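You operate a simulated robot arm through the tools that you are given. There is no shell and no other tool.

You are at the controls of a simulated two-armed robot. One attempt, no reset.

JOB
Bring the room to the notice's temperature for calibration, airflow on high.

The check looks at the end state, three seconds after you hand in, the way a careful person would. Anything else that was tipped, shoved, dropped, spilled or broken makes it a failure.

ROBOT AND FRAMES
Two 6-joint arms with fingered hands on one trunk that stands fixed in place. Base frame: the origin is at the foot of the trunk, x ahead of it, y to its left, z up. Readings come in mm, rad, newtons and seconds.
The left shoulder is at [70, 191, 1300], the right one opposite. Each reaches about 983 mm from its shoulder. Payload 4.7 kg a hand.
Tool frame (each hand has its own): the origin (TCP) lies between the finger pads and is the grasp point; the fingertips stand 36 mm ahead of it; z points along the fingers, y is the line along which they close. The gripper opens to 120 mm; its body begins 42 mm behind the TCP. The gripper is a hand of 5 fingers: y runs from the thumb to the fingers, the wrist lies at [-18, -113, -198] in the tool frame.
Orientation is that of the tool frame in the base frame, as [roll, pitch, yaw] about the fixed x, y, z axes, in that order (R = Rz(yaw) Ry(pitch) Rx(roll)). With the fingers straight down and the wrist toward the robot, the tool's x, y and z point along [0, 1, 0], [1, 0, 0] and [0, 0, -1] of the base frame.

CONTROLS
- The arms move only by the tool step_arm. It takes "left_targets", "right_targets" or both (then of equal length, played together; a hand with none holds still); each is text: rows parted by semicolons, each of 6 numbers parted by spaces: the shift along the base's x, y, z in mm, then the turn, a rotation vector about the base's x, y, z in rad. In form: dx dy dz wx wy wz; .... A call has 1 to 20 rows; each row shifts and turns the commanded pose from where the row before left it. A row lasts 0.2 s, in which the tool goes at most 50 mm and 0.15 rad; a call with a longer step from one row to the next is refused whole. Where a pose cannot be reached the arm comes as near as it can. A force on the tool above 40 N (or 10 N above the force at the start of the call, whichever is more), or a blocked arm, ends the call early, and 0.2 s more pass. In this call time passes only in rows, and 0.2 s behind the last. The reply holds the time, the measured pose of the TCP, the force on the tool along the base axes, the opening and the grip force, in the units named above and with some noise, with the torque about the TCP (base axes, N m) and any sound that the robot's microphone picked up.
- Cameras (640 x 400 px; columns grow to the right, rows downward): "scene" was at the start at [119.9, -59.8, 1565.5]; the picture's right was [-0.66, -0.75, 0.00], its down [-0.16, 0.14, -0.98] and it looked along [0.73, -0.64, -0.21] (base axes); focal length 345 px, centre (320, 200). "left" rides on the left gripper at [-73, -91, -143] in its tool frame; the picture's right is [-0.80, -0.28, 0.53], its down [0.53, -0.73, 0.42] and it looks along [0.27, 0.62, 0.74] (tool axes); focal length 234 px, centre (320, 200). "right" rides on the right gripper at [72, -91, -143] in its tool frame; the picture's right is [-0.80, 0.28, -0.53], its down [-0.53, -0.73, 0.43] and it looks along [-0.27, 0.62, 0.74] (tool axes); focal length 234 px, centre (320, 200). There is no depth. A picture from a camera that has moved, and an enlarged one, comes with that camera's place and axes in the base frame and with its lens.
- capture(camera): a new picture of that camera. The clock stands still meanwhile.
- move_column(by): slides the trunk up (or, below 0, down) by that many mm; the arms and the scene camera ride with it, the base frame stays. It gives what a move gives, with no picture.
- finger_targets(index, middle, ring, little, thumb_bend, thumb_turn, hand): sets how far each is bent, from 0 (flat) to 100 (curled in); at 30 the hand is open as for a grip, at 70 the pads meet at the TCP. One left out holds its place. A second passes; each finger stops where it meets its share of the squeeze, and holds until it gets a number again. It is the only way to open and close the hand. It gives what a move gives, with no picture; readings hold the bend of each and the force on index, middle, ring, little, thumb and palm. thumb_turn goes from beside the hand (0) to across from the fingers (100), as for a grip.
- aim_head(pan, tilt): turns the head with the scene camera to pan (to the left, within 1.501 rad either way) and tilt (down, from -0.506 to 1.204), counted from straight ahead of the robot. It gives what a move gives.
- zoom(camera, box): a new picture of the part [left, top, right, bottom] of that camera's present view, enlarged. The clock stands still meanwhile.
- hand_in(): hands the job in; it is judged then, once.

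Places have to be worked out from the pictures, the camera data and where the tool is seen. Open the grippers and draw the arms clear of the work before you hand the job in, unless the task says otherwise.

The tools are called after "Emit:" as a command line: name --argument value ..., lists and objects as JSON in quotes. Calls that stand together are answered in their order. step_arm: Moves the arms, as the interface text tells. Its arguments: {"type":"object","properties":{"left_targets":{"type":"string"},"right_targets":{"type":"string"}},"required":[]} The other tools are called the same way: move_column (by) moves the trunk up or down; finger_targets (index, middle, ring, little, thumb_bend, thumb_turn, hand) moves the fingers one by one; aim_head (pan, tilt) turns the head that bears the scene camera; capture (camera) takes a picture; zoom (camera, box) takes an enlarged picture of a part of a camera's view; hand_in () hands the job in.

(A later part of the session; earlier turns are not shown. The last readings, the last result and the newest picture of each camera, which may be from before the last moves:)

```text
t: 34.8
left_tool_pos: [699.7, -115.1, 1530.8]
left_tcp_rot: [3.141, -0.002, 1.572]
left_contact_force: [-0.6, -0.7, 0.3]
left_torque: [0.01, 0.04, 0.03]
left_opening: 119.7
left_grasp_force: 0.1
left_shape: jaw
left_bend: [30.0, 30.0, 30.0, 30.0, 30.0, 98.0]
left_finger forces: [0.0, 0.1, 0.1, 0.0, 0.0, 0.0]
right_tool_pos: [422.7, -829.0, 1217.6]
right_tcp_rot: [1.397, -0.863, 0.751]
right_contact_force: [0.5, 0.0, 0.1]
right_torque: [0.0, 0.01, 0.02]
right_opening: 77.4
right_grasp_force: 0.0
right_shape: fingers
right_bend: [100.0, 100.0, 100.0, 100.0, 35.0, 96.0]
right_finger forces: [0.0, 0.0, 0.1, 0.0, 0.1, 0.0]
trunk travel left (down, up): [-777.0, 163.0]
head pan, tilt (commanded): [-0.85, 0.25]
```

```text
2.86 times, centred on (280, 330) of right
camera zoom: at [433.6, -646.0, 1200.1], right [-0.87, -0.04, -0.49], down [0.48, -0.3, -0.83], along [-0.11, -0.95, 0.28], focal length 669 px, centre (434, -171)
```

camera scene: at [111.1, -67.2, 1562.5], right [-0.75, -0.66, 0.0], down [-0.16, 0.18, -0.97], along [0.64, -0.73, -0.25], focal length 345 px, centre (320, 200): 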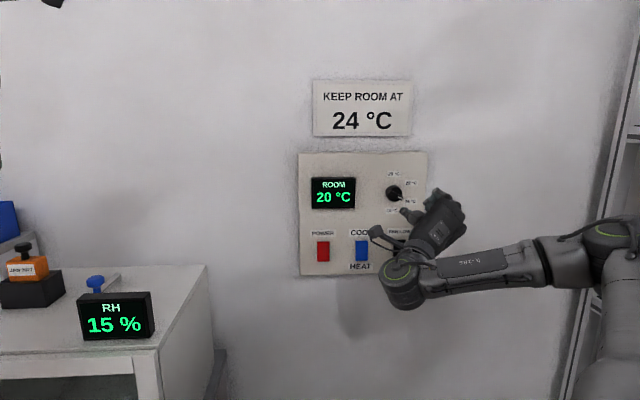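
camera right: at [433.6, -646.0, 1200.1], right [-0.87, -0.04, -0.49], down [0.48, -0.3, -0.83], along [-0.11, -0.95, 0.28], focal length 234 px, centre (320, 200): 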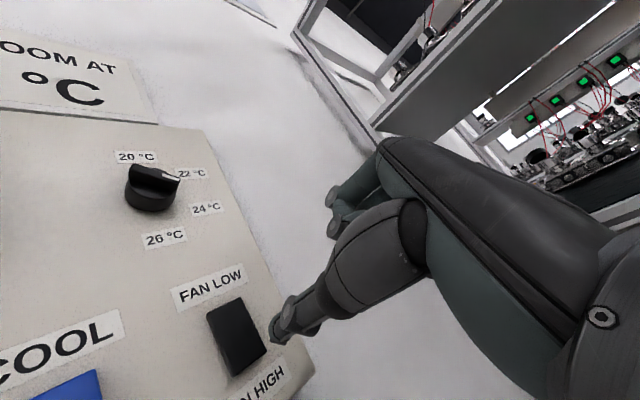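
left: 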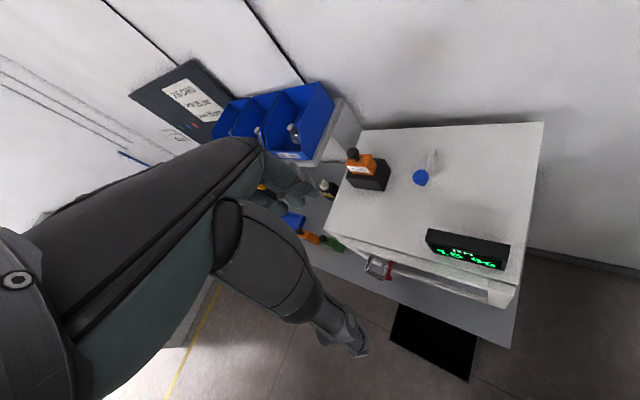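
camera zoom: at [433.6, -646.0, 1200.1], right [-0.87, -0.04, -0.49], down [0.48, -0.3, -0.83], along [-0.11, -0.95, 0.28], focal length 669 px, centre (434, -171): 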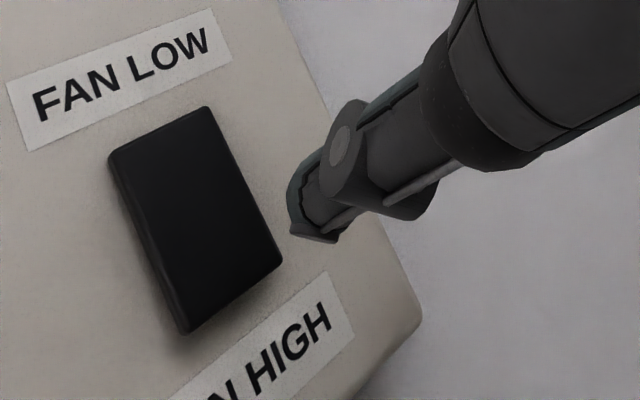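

The tip is projected to land on the rocker's lower half, at about (366, 283) in this zoom. I advance along the wall normal in 8 mm steps until near contact.

Emit:
step_arm --right_targets "5.66 -5.66 0 0 0 0; 5.66 -5.66 0 0 0 0; 5.66 -5.66 0 0 0 0; 5.66 -5.66 0 0 0 0; 5.66 -5.66 0 0 0 0"

Emit:
zoom --camera "scene" --box '[340, 200, 440, 280]'

Emit:
zoom --camera "right" --box '[200, 260, 360, 400]'

```text
t: 36.0
left_tool_pos: [698.6, -114.3, 1531.2]
left_tcp_rot: [3.14, -0.001, 1.571]
left_contact_force: [0.3, 0.8, -0.4]
left_torque: [-0.01, 0.02, -0.02]
left_opening: 120.0
left_grasp_force: 0.1
left_shape: jaw
left_bend: [30.0, 30.0, 30.0, 30.0, 30.0, 98.0]
left_finger forces: [0.1, 0.0, 0.0, 0.1, 0.1, 0.1]
right_tool_pos: [451.4, -858.3, 1216.6]
right_tcp_rot: [1.4, -0.864, 0.746]
right_contact_force: [0.1, -0.3, -0.7]
right_torque: [0.03, 0.0, -0.01]
right_opening: 77.4
right_grasp_force: 0.0
right_shape: fingers
right_bend: [100.0, 100.0, 100.0, 100.0, 35.0, 96.0]
right_finger forces: [0.0, 0.0, 0.1, 0.0, 0.0, 0.0]
trunk travel left (down, up): [-777.0, 163.0]
head pan, tilt (commanded): [-0.85, 0.25]
```

```text
5.00 times, centred on (390, 240) of scene
camera zoom: at [111.9, -68.8, 1562.4], right [-0.75, -0.66, 0.0], down [-0.16, 0.19, -0.97], along [0.64, -0.73, -0.25], focal length 1726 px, centre (-30, 0)
```

zoom: 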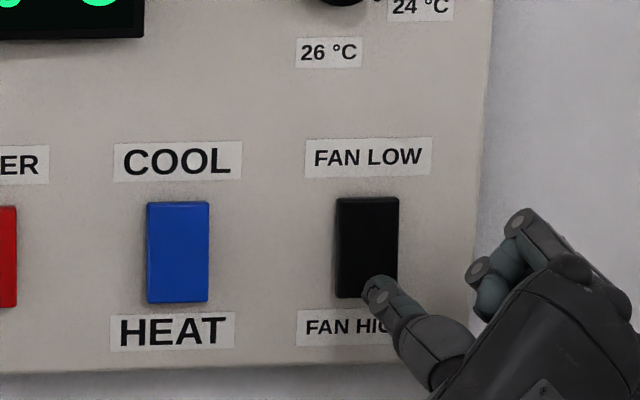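

```text
2.86 times, centred on (280, 330) of right
camera zoom: at [463.1, -675.5, 1199.4], right [-0.87, -0.04, -0.49], down [0.48, -0.3, -0.83], along [-0.11, -0.95, 0.28], focal length 669 px, centre (434, -171)
```

zoom: 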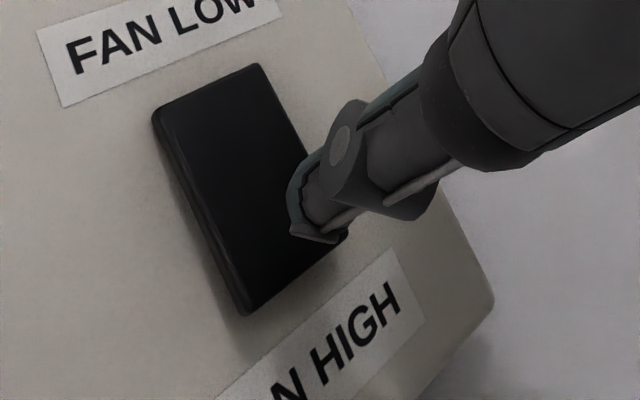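

The tip is close to the rocker's lower edge, so I shift it up 7 mm and left 4 mm, then press in with small steps.

Emit:
step_arm --right_targets "2.8 2.8 7 0 0 0; 3 -3 0 0 0 0; 3 -3 0 0 0 0; 2.5 -2.5 0 0 0 0"

Emit:
zoom --camera "scene" --box '[340, 200, 440, 280]'

Emit:
zoom --camera "right" --box '[200, 260, 360, 400]'

```text
t: 37.0
left_tool_pos: [699.6, -113.7, 1529.3]
left_tcp_rot: [3.14, 0.001, 1.571]
left_contact_force: [0.2, 0.1, 0.0]
left_torque: [0.01, 0.03, -0.06]
left_opening: 119.9
left_grasp_force: 0.0
left_shape: jaw
left_bend: [30.0, 30.0, 30.0, 30.0, 30.0, 98.0]
left_finger forces: [0.1, 0.1, 0.0, 0.0, 0.0, 0.0]
right_tool_pos: [463.3, -863.7, 1224.8]
right_tcp_rot: [1.398, -0.863, 0.751]
right_contact_force: [0.2, -0.3, 0.1]
right_torque: [0.0, -0.02, 0.0]
right_opening: 77.5
right_grasp_force: 0.1
right_shape: fingers
right_bend: [100.0, 100.0, 100.0, 100.0, 35.0, 96.0]
right_finger forces: [0.0, 0.0, 0.0, 0.0, 0.0, 0.0]
trunk travel left (down, up): [-777.0, 163.0]
head pan, tilt (commanded): [-0.85, 0.25]
```

```text
5.00 times, centred on (390, 240) of scene
camera zoom: at [111.6, -68.5, 1562.4], right [-0.75, -0.66, 0.0], down [-0.16, 0.19, -0.97], along [0.64, -0.73, -0.25], focal length 1726 px, centre (-30, 0)
```

zoom: 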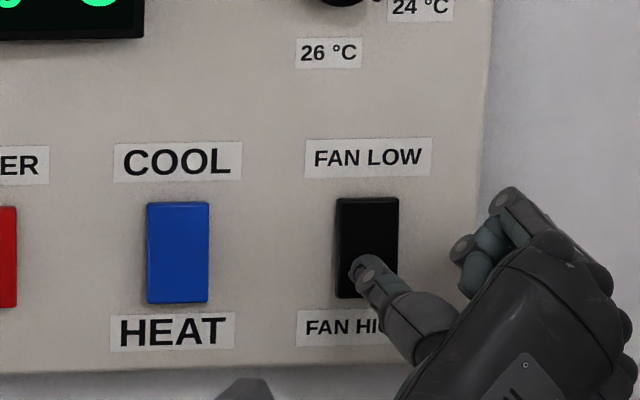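

```text
2.86 times, centred on (280, 330) of right
camera zoom: at [474.2, -680.9, 1206.4], right [-0.87, -0.04, -0.49], down [0.48, -0.3, -0.83], along [-0.11, -0.95, 0.28], focal length 669 px, centre (434, -171)
```

zoom: 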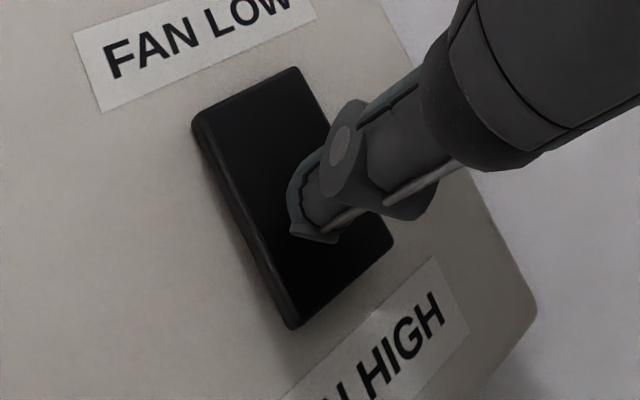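

There's no contact yet at estimated depth 994, and the tip is just a bit below the rocker's centre. I lower it 4 mm and keep pressing in 3 mm steps.

Emit:
step_arm --right_targets "1.5 -1.5 -4 0 0 0; 2.12 -2.12 0 0 0 0; 2.12 -2.12 0 0 0 0; 2.12 -2.12 0 0 0 0"

Emit:
zoom --camera "scene" --box '[340, 200, 440, 280]'

Emit:
zoom --camera "right" --box '[200, 260, 360, 400]'

```text
t: 38.0
left_tool_pos: [698.4, -114.4, 1530.8]
left_tcp_rot: [-3.141, 0.0, 1.572]
left_contact_force: [0.6, 0.1, 0.5]
left_torque: [0.01, 0.0, -0.03]
left_opening: 119.9
left_grasp_force: 0.1
left_shape: jaw
left_bend: [30.0, 30.0, 30.0, 30.0, 30.0, 98.0]
left_finger forces: [0.0, 0.0, 0.0, 0.1, 0.1, 0.1]
right_tool_pos: [468.4, -872.9, 1221.0]
right_tcp_rot: [1.396, -0.862, 0.752]
right_contact_force: [-2.1, 1.9, -0.9]
right_torque: [0.02, 0.13, 0.14]
right_opening: 77.5
right_grasp_force: 1.2
right_shape: fingers
right_bend: [100.0, 100.0, 100.0, 100.0, 34.0, 96.0]
right_finger forces: [0.0, 0.0, 0.1, 0.0, 2.9, 0.0]
trunk travel left (down, up): [-777.0, 163.0]
head pan, tilt (commanded): [-0.85, 0.25]
```

```text
5.00 times, centred on (390, 240) of scene
camera zoom: at [110.9, -68.0, 1562.5], right [-0.75, -0.66, 0.0], down [-0.16, 0.19, -0.97], along [0.64, -0.73, -0.25], focal length 1726 px, centre (-30, 0)
```

zoom: 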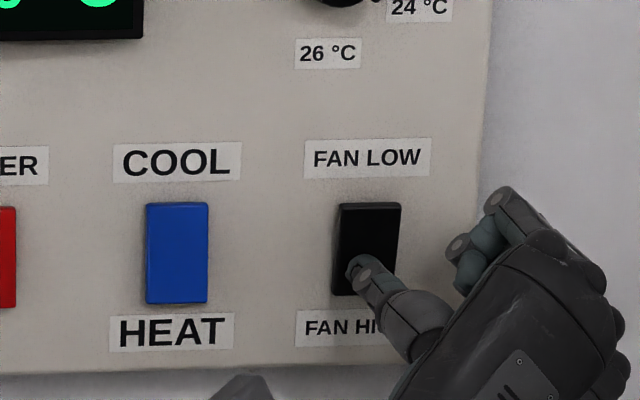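

```text
2.86 times, centred on (280, 330) of right
camera zoom: at [480.2, -689.6, 1202.9], right [-0.87, -0.04, -0.49], down [0.48, -0.3, -0.83], along [-0.11, -0.95, 0.28], focal length 669 px, centre (434, -171)
```

zoom: 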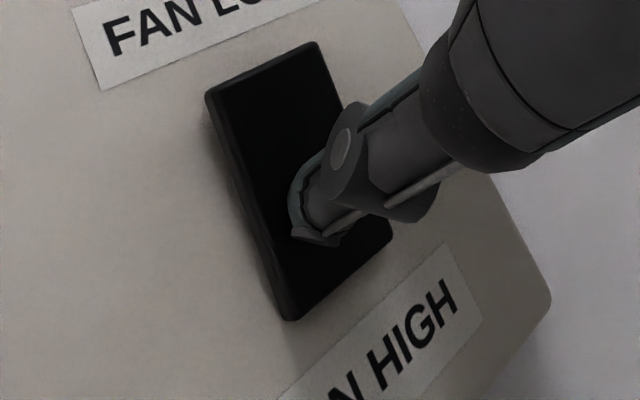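

The rocker is tipping: its top edge has come out and contact is 2.9 N. I press about 5 mm more to be sure it latches, then back out and check.

Emit:
step_arm --right_targets "2.12 -2.12 0 0 0 0; 1.5 -1.5 0 0 0 0"

Emit:
zoom --camera "scene" --box '[340, 200, 440, 280]'

```text
t: 38.5
left_tool_pos: [693.3, -111.0, 1532.5]
left_tcp_rot: [3.138, 0.0, 1.572]
left_contact_force: [-0.7, 0.6, 0.4]
left_torque: [-0.08, -0.02, 0.01]
left_opening: 119.9
left_grasp_force: 0.1
left_shape: jaw
left_bend: [30.0, 30.0, 30.0, 30.0, 30.0, 98.0]
left_finger forces: [0.1, 0.0, 0.1, 0.0, 0.0, 0.0]
right_tool_pos: [468.8, -872.8, 1224.0]
right_tcp_rot: [1.393, -0.861, 0.753]
right_contact_force: [-19.3, 15.6, 0.3]
right_torque: [0.66, 0.74, 1.23]
right_opening: 78.7
right_grasp_force: 12.3
right_shape: fingers
right_bend: [100.0, 100.0, 100.0, 100.0, 33.0, 97.0]
right_finger forces: [0.0, 0.0, 0.0, 0.1, 24.6, 0.0]
trunk travel left (down, up): [-777.0, 163.0]
head pan, tilt (commanded): [-0.85, 0.25]
```

```text
5.00 times, centred on (390, 240) of scene
camera zoom: at [106.7, -64.6, 1562.9], right [-0.75, -0.66, 0.0], down [-0.16, 0.18, -0.97], along [0.64, -0.73, -0.24], focal length 1726 px, centre (-30, 0)
```

zoom: 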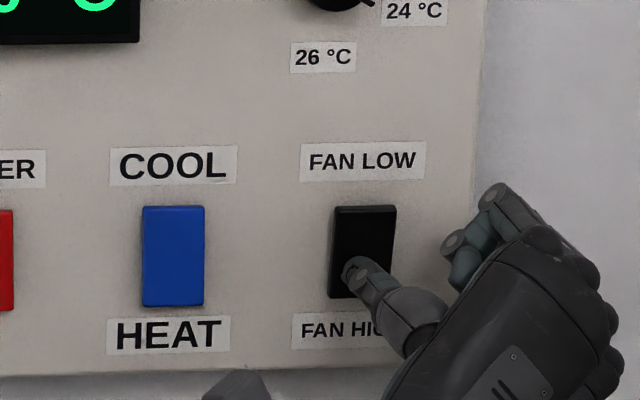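

The force is now 25 N, so the rocker is against its stop. I back straight out and check that it stays.

Emit:
step_arm --right_targets "-6 6 0 0 0 0; -10 10 0 0 0 0; -12 12 0 0 0 0; -12 12 0 0 0 0"

Emit:
zoom --camera "scene" --box '[340, 200, 440, 280]'

Emit:
capture --camera "right"

Emit:
zoom --camera "right" --box '[140, 240, 300, 400]'

```text
t: 39.5
left_tool_pos: [699.4, -114.9, 1530.1]
left_tcp_rot: [3.142, -0.001, 1.573]
left_contact_force: [-0.6, -0.3, 0.1]
left_torque: [0.01, 0.01, -0.03]
left_opening: 120.0
left_grasp_force: 0.1
left_shape: jaw
left_bend: [30.0, 30.0, 30.0, 30.0, 30.0, 98.0]
left_finger forces: [0.0, 0.1, 0.0, 0.1, 0.1, 0.0]
right_tool_pos: [432.7, -836.6, 1221.1]
right_tcp_rot: [1.397, -0.863, 0.753]
right_contact_force: [-0.5, 0.3, 0.2]
right_torque: [0.01, 0.02, 0.02]
right_opening: 77.5
right_grasp_force: 0.1
right_shape: fingers
right_bend: [100.0, 100.0, 100.0, 100.0, 35.0, 96.0]
right_finger forces: [0.0, 0.0, 0.0, 0.0, 0.0, 0.0]
trunk travel left (down, up): [-777.0, 163.0]
head pan, tilt (commanded): [-0.85, 0.25]
```

```text
5.00 times, centred on (390, 240) of scene
camera zoom: at [111.9, -68.7, 1562.3], right [-0.75, -0.66, 0.0], down [-0.16, 0.19, -0.97], along [0.64, -0.73, -0.25], focal length 1726 px, centre (-30, 0)
```

zoom: 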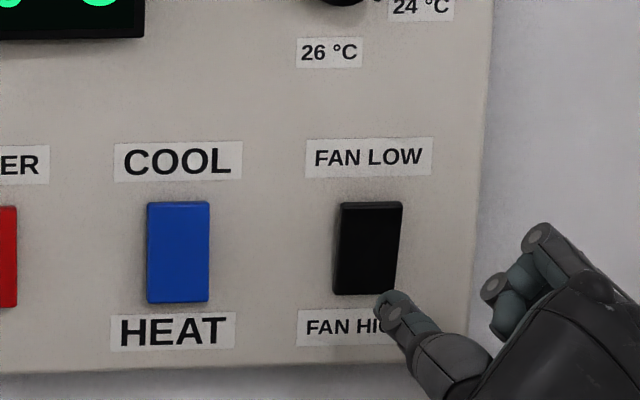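

```text
taken
camera right: at [445.1, -653.8, 1203.0], right [-0.87, -0.04, -0.49], down [0.48, -0.3, -0.83], along [-0.11, -0.95, 0.28], focal length 234 px, centre (320, 200)
```

right: 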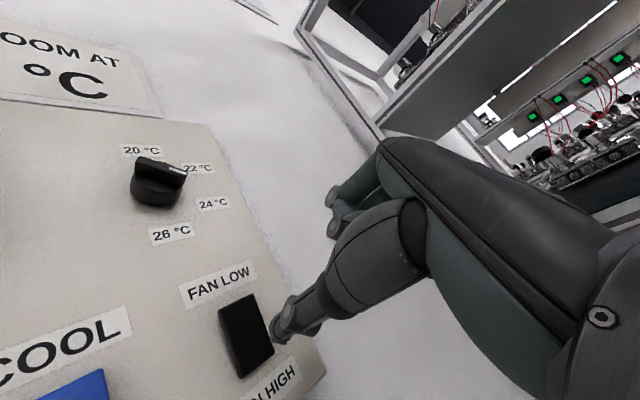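

```text
2.50 times, centred on (220, 320) of right
camera zoom: at [445.1, -653.8, 1203.0], right [-0.87, -0.04, -0.49], down [0.48, -0.3, -0.83], along [-0.11, -0.95, 0.28], focal length 585 px, centre (570, -100)
```

zoom: 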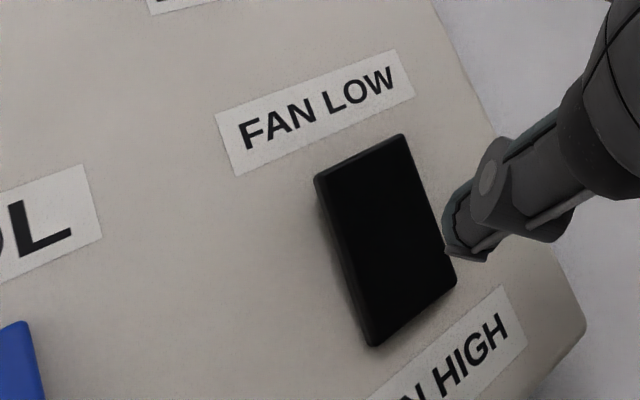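

The fan rocker now has its lower half in and stays there, so FAN HIGH is set. The blue rocker is still tipped to COOL. I slide 106 mm left along the wall to face the blue rocker's lower half.

Emit:
step_arm --right_targets "18.75 18.75 0 0 0 0; 18.75 18.75 0 0 0 0; 18.75 18.75 0 0 0 0; 18.75 18.75 0 0 0 0"

Emit:
zoom --camera "scene" --box '[320, 200, 420, 280]'

Emit:
zoom --camera "right" --box '[180, 240, 340, 400]'

```text
t: 40.5
left_tool_pos: [700.6, -113.2, 1528.7]
left_tcp_rot: [-3.139, -0.001, 1.571]
left_contact_force: [1.1, -0.7, -0.4]
left_torque: [0.02, 0.01, -0.03]
left_opening: 119.7
left_grasp_force: 0.1
left_shape: jaw
left_bend: [30.0, 30.0, 30.0, 30.0, 30.0, 98.0]
left_finger forces: [0.0, 0.1, 0.1, 0.0, 0.0, 0.0]
right_tool_pos: [509.1, -761.1, 1221.2]
right_tcp_rot: [1.399, -0.863, 0.748]
right_contact_force: [0.2, 1.0, 0.5]
right_torque: [-0.01, -0.01, 0.04]
right_opening: 76.9
right_grasp_force: 0.0
right_shape: fingers
right_bend: [100.0, 100.0, 100.0, 100.0, 35.0, 96.0]
right_finger forces: [0.0, 0.0, 0.0, 0.0, 0.1, 0.1]
trunk travel left (down, up): [-777.0, 163.0]
head pan, tilt (commanded): [-0.85, 0.25]
```

```text
5.00 times, centred on (370, 240) of scene
camera zoom: at [113.0, -67.8, 1562.4], right [-0.75, -0.66, 0.0], down [-0.16, 0.19, -0.97], along [0.64, -0.73, -0.25], focal length 1726 px, centre (70, 0)
```

zoom: 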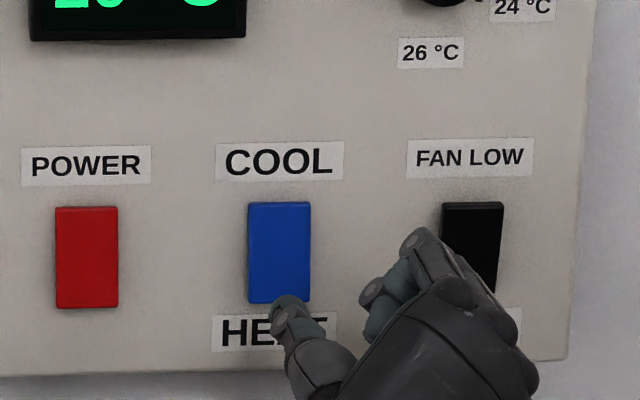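

```text
2.50 times, centred on (260, 320) of right
camera zoom: at [521.8, -577.9, 1203.2], right [-0.87, -0.04, -0.49], down [0.48, -0.3, -0.83], along [-0.11, -0.95, 0.28], focal length 585 px, centre (470, -100)
```

zoom: 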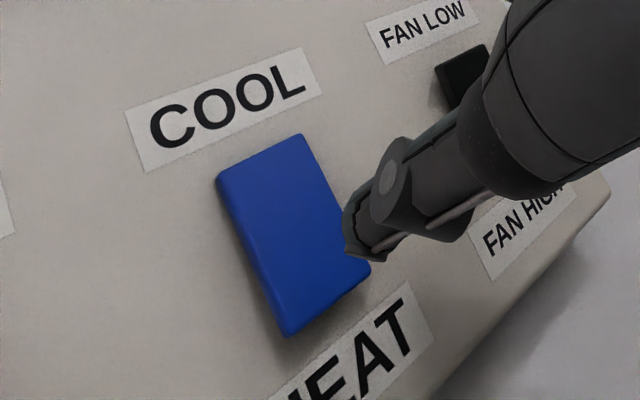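

The tip is in front of the blue rocker's lower part. I shift it 4 mm right to centre it and advance about 40 mm.

Emit:
step_arm --right_targets "4.3 -9.9 0 0 0 0; 7.07 -7.07 0 0 0 0; 7.07 -7.07 0 0 0 0; 7.07 -7.07 0 0 0 0"

Emit:
zoom --camera "scene" --box '[320, 200, 420, 280]'

Emit:
zoom --camera "right" --box '[180, 240, 340, 400]'

```text
t: 41.5
left_tool_pos: [699.4, -114.0, 1531.1]
left_tcp_rot: [-3.141, 0.001, 1.57]
left_contact_force: [0.3, 0.7, 0.0]
left_torque: [-0.04, 0.0, 0.0]
left_opening: 120.0
left_grasp_force: 0.0
left_shape: jaw
left_bend: [30.0, 30.0, 30.0, 30.0, 30.0, 98.0]
left_finger forces: [0.0, 0.0, 0.0, 0.0, 0.1, 0.1]
right_tool_pos: [532.7, -792.2, 1222.0]
right_tcp_rot: [1.396, -0.864, 0.752]
right_contact_force: [0.1, 0.3, -0.3]
right_torque: [0.0, -0.05, 0.01]
right_opening: 77.4
right_grasp_force: 0.0
right_shape: fingers
right_bend: [100.0, 100.0, 100.0, 100.0, 35.0, 96.0]
right_finger forces: [0.1, 0.0, 0.1, 0.0, 0.0, 0.1]
trunk travel left (down, up): [-777.0, 163.0]
head pan, tilt (commanded): [-0.85, 0.25]
```

```text
5.00 times, centred on (370, 240) of scene
camera zoom: at [111.8, -68.7, 1562.4], right [-0.75, -0.66, 0.0], down [-0.16, 0.19, -0.97], along [0.64, -0.73, -0.25], focal length 1726 px, centre (70, 0)
```

zoom: 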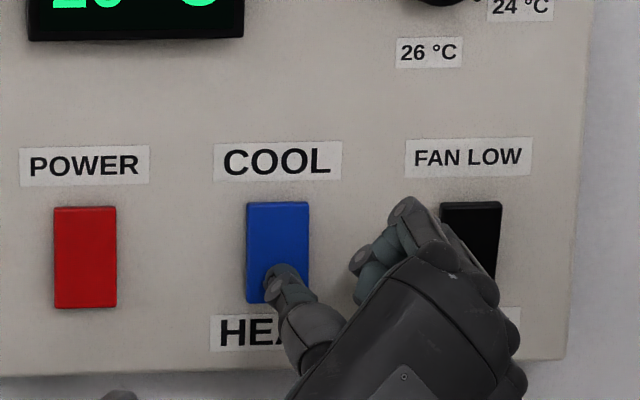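

```text
2.50 times, centred on (260, 320) of right
camera zoom: at [546.3, -609.9, 1203.3], right [-0.87, -0.04, -0.49], down [0.48, -0.3, -0.83], along [-0.11, -0.95, 0.28], focal length 585 px, centre (470, -100)
```

zoom: 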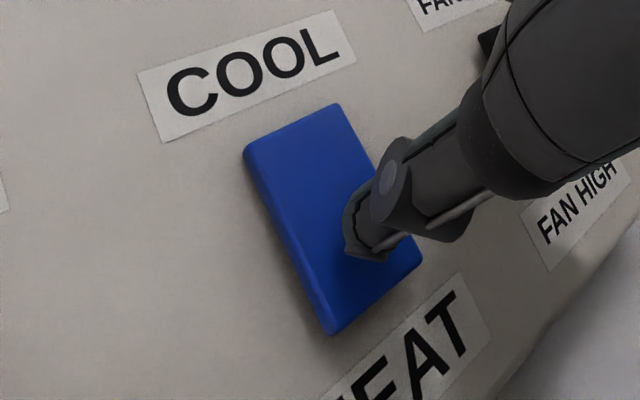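

The tip is over the lower half of the blue rocker, slightly close to the pivot, so I lower 4 mm and press in about 12 mm.

Emit:
step_arm --right_targets "2.12 -2.12 -4 0 0 0; 2.12 -2.12 0 0 0 0; 2.12 -2.12 0 0 0 0; 2.12 -2.12 0 0 0 0"

Emit:
zoom --camera "scene" --box '[320, 200, 420, 280]'

Emit:
zoom --camera "right" --box '[180, 240, 340, 400]'

```text
t: 42.5
left_tool_pos: [697.0, -114.2, 1531.8]
left_tcp_rot: [-3.141, 0.0, 1.571]
left_contact_force: [0.2, -0.3, 0.0]
left_torque: [-0.02, 0.02, 0.04]
left_opening: 119.8
left_grasp_force: 0.0
left_shape: jaw
left_bend: [30.0, 30.0, 30.0, 30.0, 30.0, 98.0]
left_finger forces: [0.0, 0.0, 0.0, 0.0, 0.0, 0.0]
right_tool_pos: [542.0, -800.4, 1217.9]
right_tcp_rot: [1.394, -0.864, 0.754]
right_contact_force: [-5.7, 5.2, -0.7]
right_torque: [0.17, 0.2, 0.39]
right_opening: 77.8
right_grasp_force: 3.7
right_shape: fingers
right_bend: [100.0, 100.0, 100.0, 100.0, 34.0, 96.0]
right_finger forces: [0.0, 0.0, 0.1, 0.0, 7.7, 0.0]
trunk travel left (down, up): [-777.0, 163.0]
head pan, tilt (commanded): [-0.85, 0.25]
```

```text
5.00 times, centred on (370, 240) of scene
camera zoom: at [110.2, -67.3, 1562.6], right [-0.75, -0.66, 0.0], down [-0.16, 0.18, -0.97], along [0.64, -0.73, -0.25], focal length 1726 px, centre (70, 0)
```

zoom: 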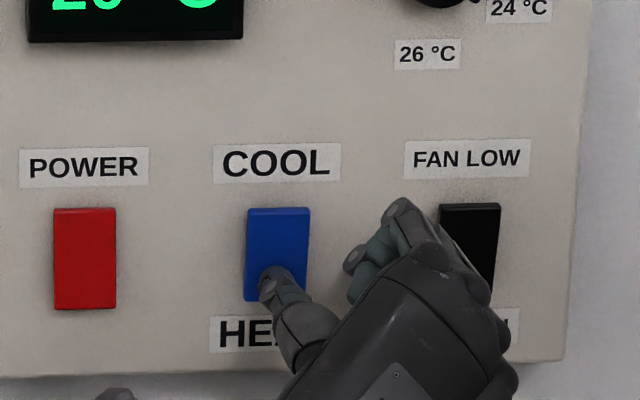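

```text
2.50 times, centred on (260, 320) of right
camera zoom: at [553.7, -617.0, 1199.6], right [-0.87, -0.04, -0.49], down [0.48, -0.3, -0.83], along [-0.11, -0.95, 0.28], focal length 585 px, centre (470, -100)
```

zoom: 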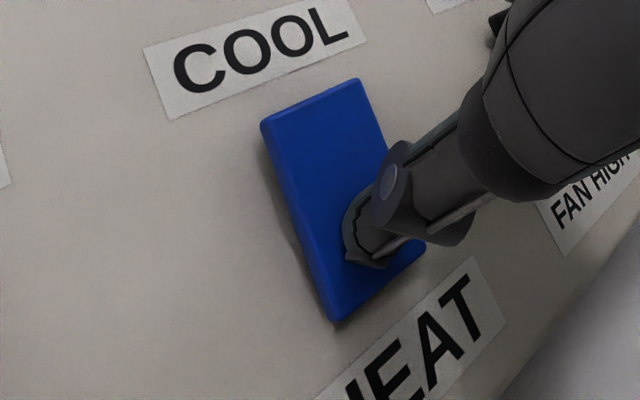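

The blue rocker has tipped to HEAT with 8 N on the thumb. I press 2 mm more to make sure and then back out.

Emit:
step_arm --right_targets "1.5 -1.5 0 0 0 0; -4 4 0 0 0 0; -10 10 0 0 0 0; -12 12 0 0 0 0; -12 12 0 0 0 0; -12 12 0 0 0 0"

Emit:
zoom --camera "scene" --box '[290, 140, 440, 280]'

Emit:
capture --camera "right"

```text
t: 44.0
left_tool_pos: [697.7, -113.9, 1531.5]
left_tcp_rot: [3.141, 0.002, 1.571]
left_contact_force: [0.5, 0.4, 0.6]
left_torque: [-0.01, -0.03, -0.01]
left_opening: 119.6
left_grasp_force: 0.0
left_shape: jaw
left_bend: [30.0, 30.0, 30.0, 30.0, 30.0, 98.0]
left_finger forces: [0.0, 0.0, 0.0, 0.1, 0.1, 0.0]
right_tool_pos: [491.8, -749.3, 1219.0]
right_tcp_rot: [1.398, -0.862, 0.749]
right_contact_force: [-0.7, 0.4, 0.1]
right_torque: [-0.01, 0.05, -0.01]
right_opening: 77.3
right_grasp_force: 0.0
right_shape: fingers
right_bend: [100.0, 100.0, 100.0, 100.0, 35.0, 96.0]
right_finger forces: [0.1, 0.0, 0.0, 0.1, 0.1, 0.0]
trunk travel left (down, up): [-777.0, 163.0]
head pan, tilt (commanded): [-0.85, 0.25]
```

```text
2.86 times, centred on (365, 210) of scene
camera zoom: at [110.4, -67.8, 1562.6], right [-0.75, -0.66, 0.0], down [-0.16, 0.19, -0.97], along [0.64, -0.73, -0.25], focal length 986 px, centre (191, 171)
```

zoom: 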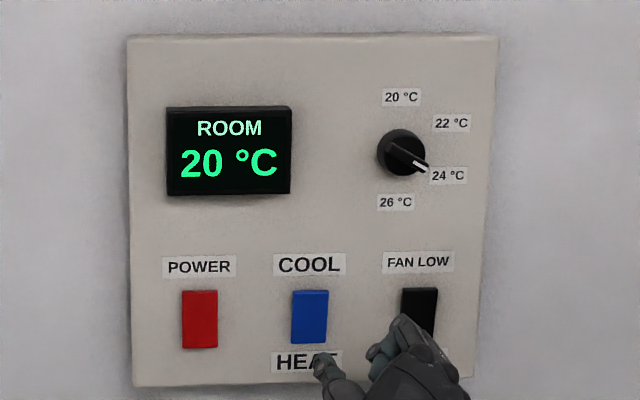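

```text
taken
camera right: at [504.6, -567.3, 1200.6], right [-0.87, -0.04, -0.49], down [0.48, -0.3, -0.83], along [-0.11, -0.95, 0.28], focal length 234 px, centre (320, 200)
```

right: 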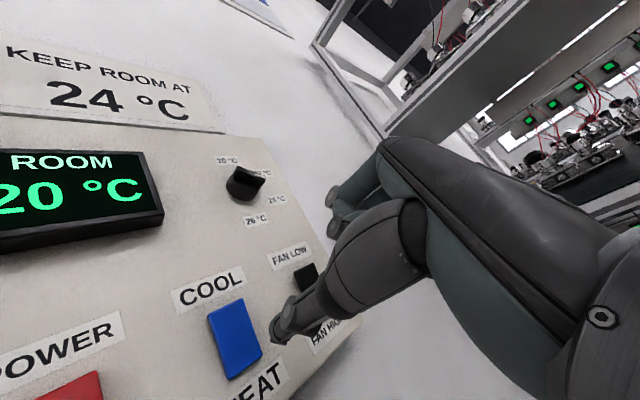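

Blue is on HEAT and fan on HIGH, but the display still reads 20 °C. I wait a few seconds while moving left toward the power rocker, at a safe stand-off, and compare the red rocker's tilt.

Emit:
step_arm --right_targets "10 10 0 0 0 0; 15 15 0 0 0 0; 15 15 0 0 0 0; 15 15 0 0 0 0; 15 15 0 0 0 0; 0 0 0 0 0 0; 0 0 0 0 0 0; 0 0 0 0 0 0; 0 0 0 0 0 0; 0 0 0 0 0 0; 0 0 0 0 0 0; 0 0 0 0 0 0; 0 0 0 0 0 0; 0 0 0 0 0 0; 0 0 0 0 0 0"

Emit:
zoom --camera "scene" --box '[290, 140, 440, 280]'

Emit:
capture --camera "right"

Emit:
zoom --camera "right" --box '[100, 230, 300, 400]'

```text
t: 47.1
left_tool_pos: [697.5, -113.8, 1531.6]
left_tcp_rot: [-3.141, 0.0, 1.571]
left_contact_force: [-0.6, 0.7, 0.2]
left_torque: [-0.02, -0.02, 0.0]
left_opening: 119.7
left_grasp_force: 0.1
left_shape: jaw
left_bend: [30.0, 30.0, 30.0, 30.0, 30.0, 98.0]
left_finger forces: [0.0, 0.1, 0.0, 0.0, 0.1, 0.1]
right_tool_pos: [563.7, -680.6, 1217.6]
right_tcp_rot: [1.397, -0.865, 0.749]
right_contact_force: [0.3, 0.0, 0.3]
right_torque: [-0.01, 0.02, 0.01]
right_opening: 77.4
right_grasp_force: 0.2
right_shape: fingers
right_bend: [100.0, 100.0, 100.0, 100.0, 35.0, 96.0]
right_finger forces: [0.0, 0.0, 0.0, 0.0, 0.0, 0.0]
trunk travel left (down, up): [-777.0, 163.0]
head pan, tilt (commanded): [-0.85, 0.25]
```

```text
2.86 times, centred on (365, 210) of scene
camera zoom: at [111.4, -68.5, 1562.4], right [-0.75, -0.66, 0.0], down [-0.16, 0.19, -0.97], along [0.64, -0.73, -0.25], focal length 986 px, centre (191, 171)
```

zoom: 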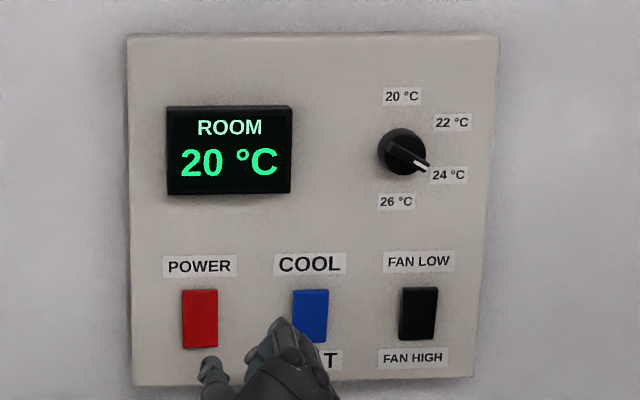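

```text
taken
camera right: at [575.3, -497.6, 1199.9], right [-0.87, -0.04, -0.49], down [0.48, -0.3, -0.83], along [-0.11, -0.95, 0.28], focal length 234 px, centre (320, 200)
```

right: 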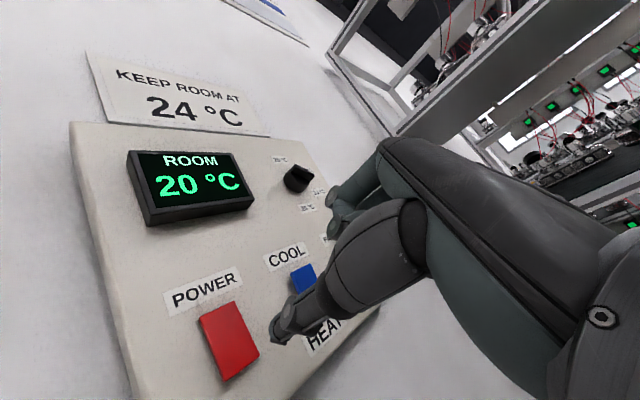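

```text
2.35 times, centred on (200, 315) of right
camera zoom: at [575.3, -497.6, 1199.9], right [-0.87, -0.04, -0.49], down [0.48, -0.3, -0.83], along [-0.11, -0.95, 0.28], focal length 551 px, centre (602, -71)
```

zoom: 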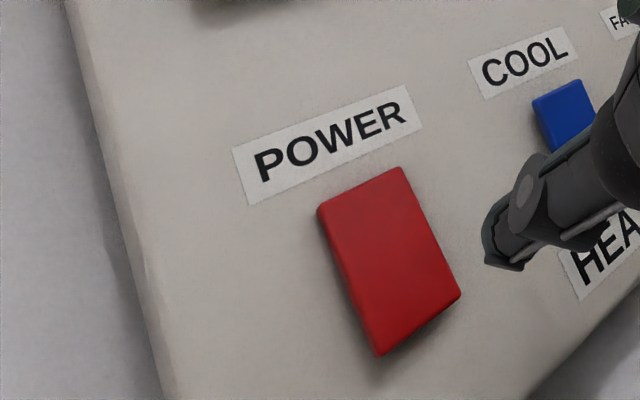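

The red rocker's upper end is in. The display is still 20 °C after about 3 s in HEAT, so I wait several more seconds to see whether heating is running before touching power.

Emit:
step_arm --right_targets "0 0 0 0 0 0; 0 0 0 0 0 0; 0 0 0 0 0 0; 0 0 0 0 0 0; 0 0 0 0 0 0; 0 0 0 0 0 0; 0 0 0 0 0 0; 0 0 0 0 0 0; 0 0 0 0 0 0; 0 0 0 0 0 0; 0 0 0 0 0 0; 0 0 0 0 0 0; 0 0 0 0 0 0; 0 0 0 0 0 0; 0 0 0 0 0 0; 0 0 0 0 0 0; 0 0 0 0 0 0; 0 0 0 0 0 0; 0 0 0 0 0 0; 0 0 0 0 0 0"

Emit:
step_arm --right_targets "0 0 0 0 0 0; 0 0 0 0 0 0; 0 0 0 0 0 0; 0 0 0 0 0 0; 0 0 0 0 0 0; 0 0 0 0 0 0; 0 0 0 0 0 0; 0 0 0 0 0 0; 0 0 0 0 0 0; 0 0 0 0 0 0; 0 0 0 0 0 0; 0 0 0 0 0 0; 0 0 0 0 0 0; 0 0 0 0 0 0; 0 0 0 0 0 0; 0 0 0 0 0 0; 0 0 0 0 0 0; 0 0 0 0 0 0; 0 0 0 0 0 0; 0 0 0 0 0 0"

Emit:
zoom --camera "scene" --box '[290, 140, 440, 280]'

```text
t: 51.4
left_tool_pos: [699.3, -114.6, 1530.9]
left_tcp_rot: [3.141, 0.001, 1.569]
left_contact_force: [-0.3, -0.7, 0.3]
left_torque: [0.01, 0.0, -0.02]
left_opening: 120.0
left_grasp_force: 0.1
left_shape: jaw
left_bend: [30.0, 30.0, 30.0, 30.0, 30.0, 98.0]
left_finger forces: [0.0, 0.1, 0.0, 0.0, 0.1, 0.1]
right_tool_pos: [562.9, -680.8, 1218.8]
right_tcp_rot: [1.396, -0.863, 0.752]
right_contact_force: [-0.2, 0.6, 0.5]
right_torque: [0.02, 0.0, 0.0]
right_opening: 77.4
right_grasp_force: 0.1
right_shape: fingers
right_bend: [100.0, 100.0, 100.0, 100.0, 35.0, 96.0]
right_finger forces: [0.0, 0.1, 0.0, 0.1, 0.1, 0.0]
trunk travel left (down, up): [-777.0, 163.0]
head pan, tilt (commanded): [-0.85, 0.25]
```

```text
t: 55.5
left_tool_pos: [698.7, -114.1, 1532.0]
left_tcp_rot: [3.141, 0.0, 1.571]
left_contact_force: [-0.7, -0.3, 0.0]
left_torque: [0.01, 0.0, -0.01]
left_opening: 119.9
left_grasp_force: 0.1
left_shape: jaw
left_bend: [30.0, 30.0, 30.0, 30.0, 30.0, 98.0]
left_finger forces: [0.0, 0.0, 0.0, 0.1, 0.0, 0.1]
right_tool_pos: [564.2, -680.9, 1217.6]
right_tcp_rot: [1.396, -0.864, 0.752]
right_contact_force: [0.1, -0.2, 0.4]
right_torque: [0.0, 0.03, 0.0]
right_opening: 77.5
right_grasp_force: 0.2
right_shape: fingers
right_bend: [100.0, 100.0, 100.0, 100.0, 35.0, 96.0]
right_finger forces: [0.0, 0.0, 0.0, 0.0, 0.1, 0.1]
trunk travel left (down, up): [-777.0, 163.0]
head pan, tilt (commanded): [-0.85, 0.25]
```

```text
2.86 times, centred on (365, 210) of scene
camera zoom: at [111.5, -68.5, 1562.4], right [-0.75, -0.66, 0.0], down [-0.16, 0.19, -0.97], along [0.64, -0.73, -0.25], focal length 986 px, centre (191, 171)
```

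zoom: 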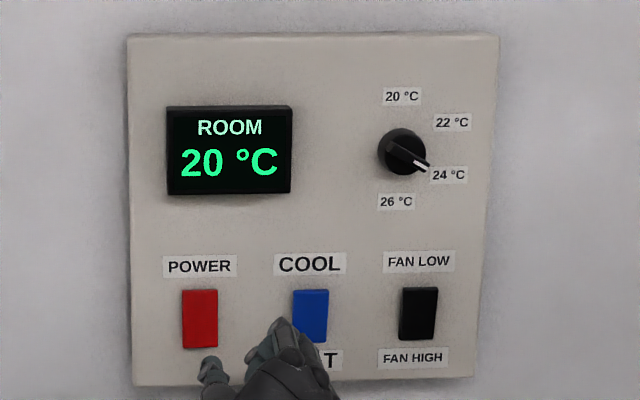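

After about 11 s the room is still at 20 °C, so the unit appears to be off with the power rocker's top in. I approach the lower half of the red rocker to switch it over.

Emit:
step_arm --right_targets "8.5 -6.5 0 0 0 0; 7.8 -7.8 0 0 0 0; 7.8 -7.8 0 0 0 0; 7.8 -7.8 0 0 0 0; 7.8 -7.8 -2 0 0 0"

Emit:
zoom --camera "scene" --box '[290, 200, 390, 280]'

Emit:
zoom --camera "right" --box '[180, 240, 340, 400]'

```text
t: 56.8
left_tool_pos: [698.5, -114.8, 1530.7]
left_tcp_rot: [-3.141, -0.001, 1.571]
left_contact_force: [0.0, -0.3, -0.3]
left_torque: [0.02, -0.05, 0.0]
left_opening: 119.9
left_grasp_force: 0.0
left_shape: jaw
left_bend: [30.0, 30.0, 30.0, 30.0, 30.0, 98.0]
left_finger forces: [0.1, 0.0, 0.0, 0.0, 0.0, 0.0]
right_tool_pos: [602.9, -718.8, 1214.4]
right_tcp_rot: [1.398, -0.865, 0.75]
right_contact_force: [-0.1, 0.0, -0.4]
right_torque: [0.0, 0.02, 0.0]
right_opening: 77.2
right_grasp_force: 0.2
right_shape: fingers
right_bend: [100.0, 100.0, 100.0, 100.0, 35.0, 96.0]
right_finger forces: [0.0, 0.0, 0.0, 0.0, 0.1, 0.1]
trunk travel left (down, up): [-777.0, 163.0]
head pan, tilt (commanded): [-0.85, 0.25]
```

```text
5.00 times, centred on (340, 240) of scene
camera zoom: at [111.8, -68.7, 1562.4], right [-0.75, -0.66, 0.0], down [-0.16, 0.19, -0.97], along [0.64, -0.73, -0.25], focal length 1726 px, centre (220, 0)
```

zoom: 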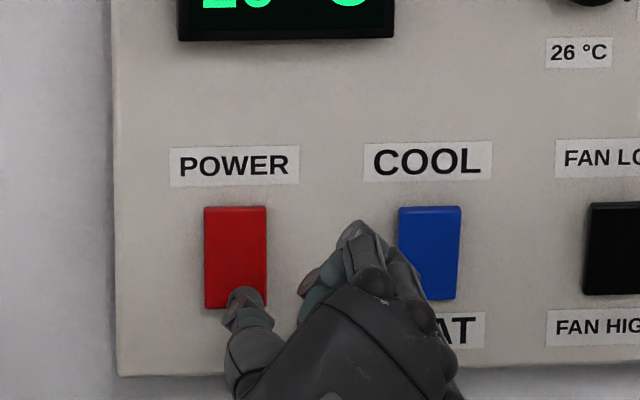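

```text
2.50 times, centred on (260, 320) of right
camera zoom: at [614.9, -536.0, 1195.1], right [-0.87, -0.04, -0.49], down [0.48, -0.3, -0.83], along [-0.11, -0.95, 0.28], focal length 585 px, centre (470, -100)
```

zoom: 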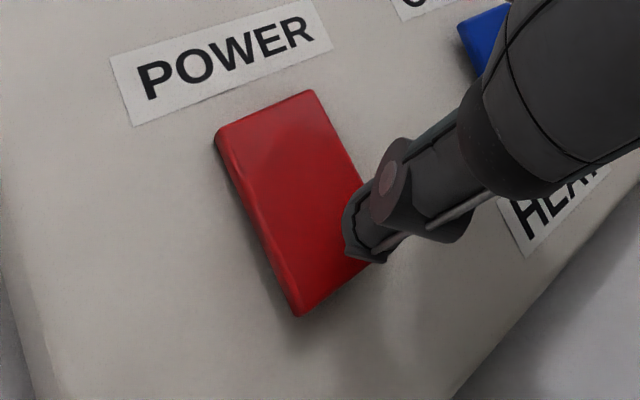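

The tip is over the lower half of the red rocker. I press in about 14 mm, raising it 2 mm.

Emit:
step_arm --right_targets "2.83 -2.83 2 0 0 0; 2.83 -2.83 0 0 0 0; 2.12 -2.12 0 0 0 0; 2.12 -2.12 0 0 0 0"

Emit:
zoom --camera "scene" --box '[290, 200, 390, 280]'

Emit:
zoom --camera "right" --box '[180, 240, 340, 400]'

```text
t: 57.8
left_tool_pos: [698.2, -111.6, 1531.2]
left_tcp_rot: [3.14, 0.001, 1.571]
left_contact_force: [-0.2, 0.1, 0.6]
left_torque: [0.0, 0.01, -0.02]
left_opening: 119.9
left_grasp_force: 0.0
left_shape: jaw
left_bend: [30.0, 30.0, 30.0, 30.0, 30.0, 98.0]
left_finger forces: [0.0, 0.0, 0.1, 0.1, 0.0, 0.0]
right_tool_pos: [611.1, -729.8, 1218.1]
right_tcp_rot: [1.398, -0.863, 0.75]
right_contact_force: [-1.9, 2.5, 0.0]
right_torque: [0.03, 0.12, 0.11]
right_opening: 77.8
right_grasp_force: 1.3
right_shape: fingers
right_bend: [100.0, 100.0, 100.0, 100.0, 35.0, 96.0]
right_finger forces: [0.0, 0.1, 0.1, 0.0, 2.6, 0.0]
trunk travel left (down, up): [-777.0, 163.0]
head pan, tilt (commanded): [-0.85, 0.25]
```

```text
5.00 times, centred on (340, 240) of scene
camera zoom: at [110.5, -67.5, 1562.5], right [-0.75, -0.66, 0.0], down [-0.16, 0.18, -0.97], along [0.64, -0.73, -0.25], focal length 1726 px, centre (220, 0)
```

zoom: 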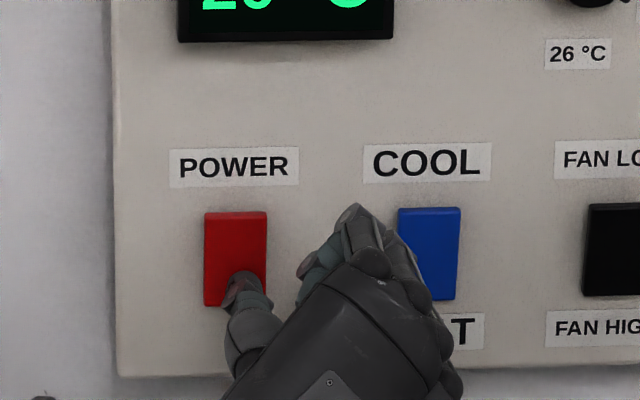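

```text
2.50 times, centred on (260, 320) of right
camera zoom: at [623.9, -546.5, 1198.9], right [-0.87, -0.04, -0.49], down [0.48, -0.3, -0.83], along [-0.11, -0.95, 0.28], focal length 585 px, centre (470, -100)
```

zoom: 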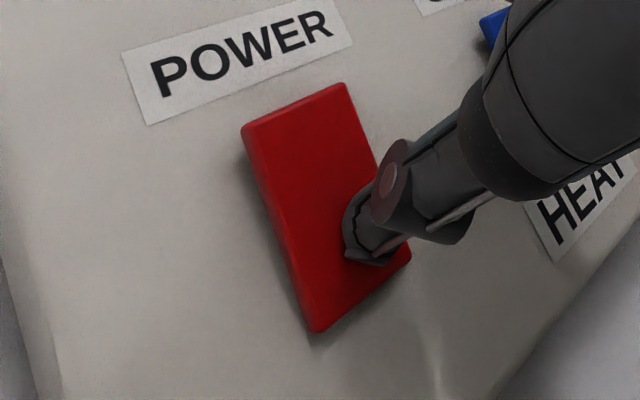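

The red rocker is tipping. I press 3 mm more, back out, and then watch the display.

Emit:
step_arm --right_targets "2.12 -2.12 0 0 0 0; -5 5 0 0 0 0; -10 10 0 0 0 0; -12 12 0 0 0 0; -12 12 0 0 0 0; -12 12 0 0 0 0; 0 0 0 0 0 0; 0 0 0 0 0 0; 0 0 0 0 0 0; 0 0 0 0 0 0; 0 0 0 0 0 0; 0 0 0 0 0 0; 0 0 0 0 0 0; 0 0 0 0 0 0"

Emit:
zoom --camera "scene" --box '[290, 140, 440, 280]'

Emit:
zoom --camera "right" --box '[100, 230, 300, 400]'

```text
t: 60.8
left_tool_pos: [698.9, -114.5, 1530.6]
left_tcp_rot: [3.141, 0.0, 1.573]
left_contact_force: [-0.4, 0.2, -0.2]
left_torque: [-0.02, -0.01, 0.0]
left_opening: 120.1
left_grasp_force: 0.1
left_shape: jaw
left_bend: [30.0, 30.0, 30.0, 30.0, 30.0, 98.0]
left_finger forces: [0.0, 0.1, 0.0, 0.0, 0.0, 0.0]
right_tool_pos: [560.9, -681.1, 1217.3]
right_tcp_rot: [1.397, -0.862, 0.752]
right_contact_force: [0.6, 0.5, 0.2]
right_torque: [-0.02, -0.03, -0.01]
right_opening: 77.6
right_grasp_force: 0.1
right_shape: fingers
right_bend: [100.0, 100.0, 100.0, 100.0, 35.0, 96.0]
right_finger forces: [0.0, 0.0, 0.0, 0.0, 0.0, 0.1]
trunk travel left (down, up): [-777.0, 163.0]
head pan, tilt (commanded): [-0.85, 0.25]
```

```text
2.86 times, centred on (365, 210) of scene
camera zoom: at [111.5, -68.5, 1562.4], right [-0.75, -0.66, 0.0], down [-0.16, 0.19, -0.97], along [0.64, -0.73, -0.25], focal length 986 px, centre (191, 171)
```

zoom: 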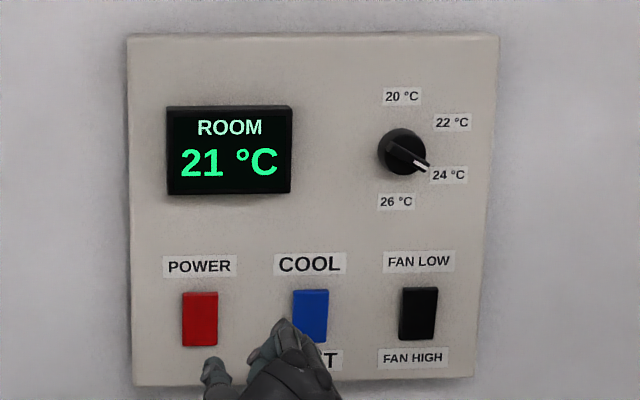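

```text
2.35 times, centred on (200, 315) of right
camera zoom: at [574.1, -499.4, 1198.7], right [-0.87, -0.04, -0.49], down [0.48, -0.3, -0.83], along [-0.11, -0.95, 0.28], focal length 551 px, centre (602, -71)
```

zoom: 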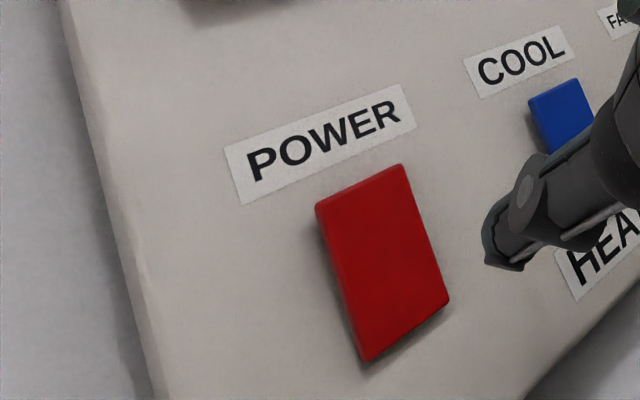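

The display has risen to 21 °C, so power is on and the room is heating. I draw the right hand back from the wall and wait for the reading to reach and hold at 24 °C.

Emit:
step_arm --right_targets "-15 15 0 0 0 0; -15 15 0 0 0 0; -15 15 0 0 0 0; -15 15 0 0 0 0; -10 10 0 0 0 0; 0 0 0 0 0 0; 0 0 0 0 0 0; 0 0 0 0 0 0; 0 0 0 0 0 0; 0 0 0 0 0 0; 0 0 0 0 0 0; 0 0 0 0 0 0; 0 0 0 0 0 0; 0 0 0 0 0 0; 0 0 0 0 0 0; 0 0 0 0 0 0; 0 0 0 0 0 0; 0 0 0 0 0 0; 0 0 0 0 0 0; 0 0 0 0 0 0"

Emit:
zoom --camera "scene" --box '[290, 140, 440, 280]'

Emit:
capture --camera "scene"

```text
t: 65.0
left_tool_pos: [698.0, -114.5, 1531.1]
left_tcp_rot: [-3.142, -0.001, 1.572]
left_contact_force: [-0.8, 0.4, -0.7]
left_torque: [0.0, -0.02, 0.02]
left_opening: 119.8
left_grasp_force: 0.0
left_shape: jaw
left_bend: [30.0, 30.0, 30.0, 30.0, 30.0, 98.0]
left_finger forces: [0.0, 0.0, 0.1, 0.0, 0.1, 0.0]
right_tool_pos: [494.2, -610.9, 1215.3]
right_tcp_rot: [1.397, -0.864, 0.75]
right_contact_force: [0.8, 0.1, 0.2]
right_torque: [0.03, 0.02, 0.0]
right_opening: 77.3
right_grasp_force: 0.1
right_shape: fingers
right_bend: [100.0, 100.0, 100.0, 100.0, 35.0, 96.0]
right_finger forces: [0.0, 0.0, 0.1, 0.0, 0.0, 0.0]
trunk travel left (down, up): [-777.0, 163.0]
head pan, tilt (commanded): [-0.85, 0.25]
```

```text
2.86 times, centred on (365, 210) of scene
camera zoom: at [111.5, -68.5, 1562.4], right [-0.75, -0.66, 0.0], down [-0.16, 0.19, -0.97], along [0.64, -0.73, -0.25], focal length 986 px, centre (191, 171)
```

zoom: 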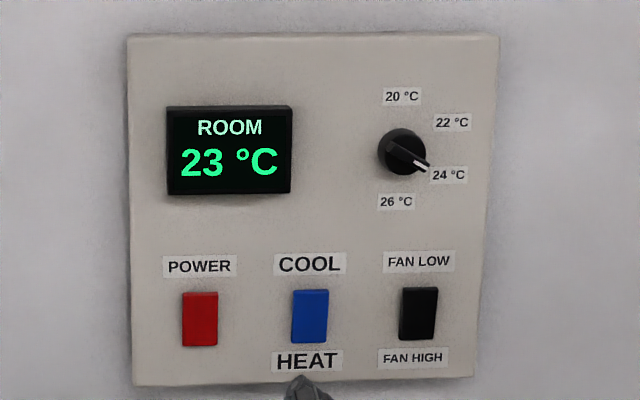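

```text
taken
camera scene: at [111.5, -68.5, 1562.4], right [-0.75, -0.66, 0.0], down [-0.16, 0.19, -0.97], along [0.64, -0.73, -0.25], focal length 345 px, centre (320, 200)
```

scene: 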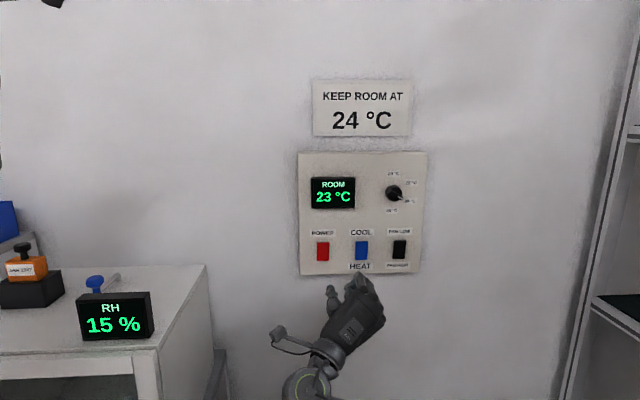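

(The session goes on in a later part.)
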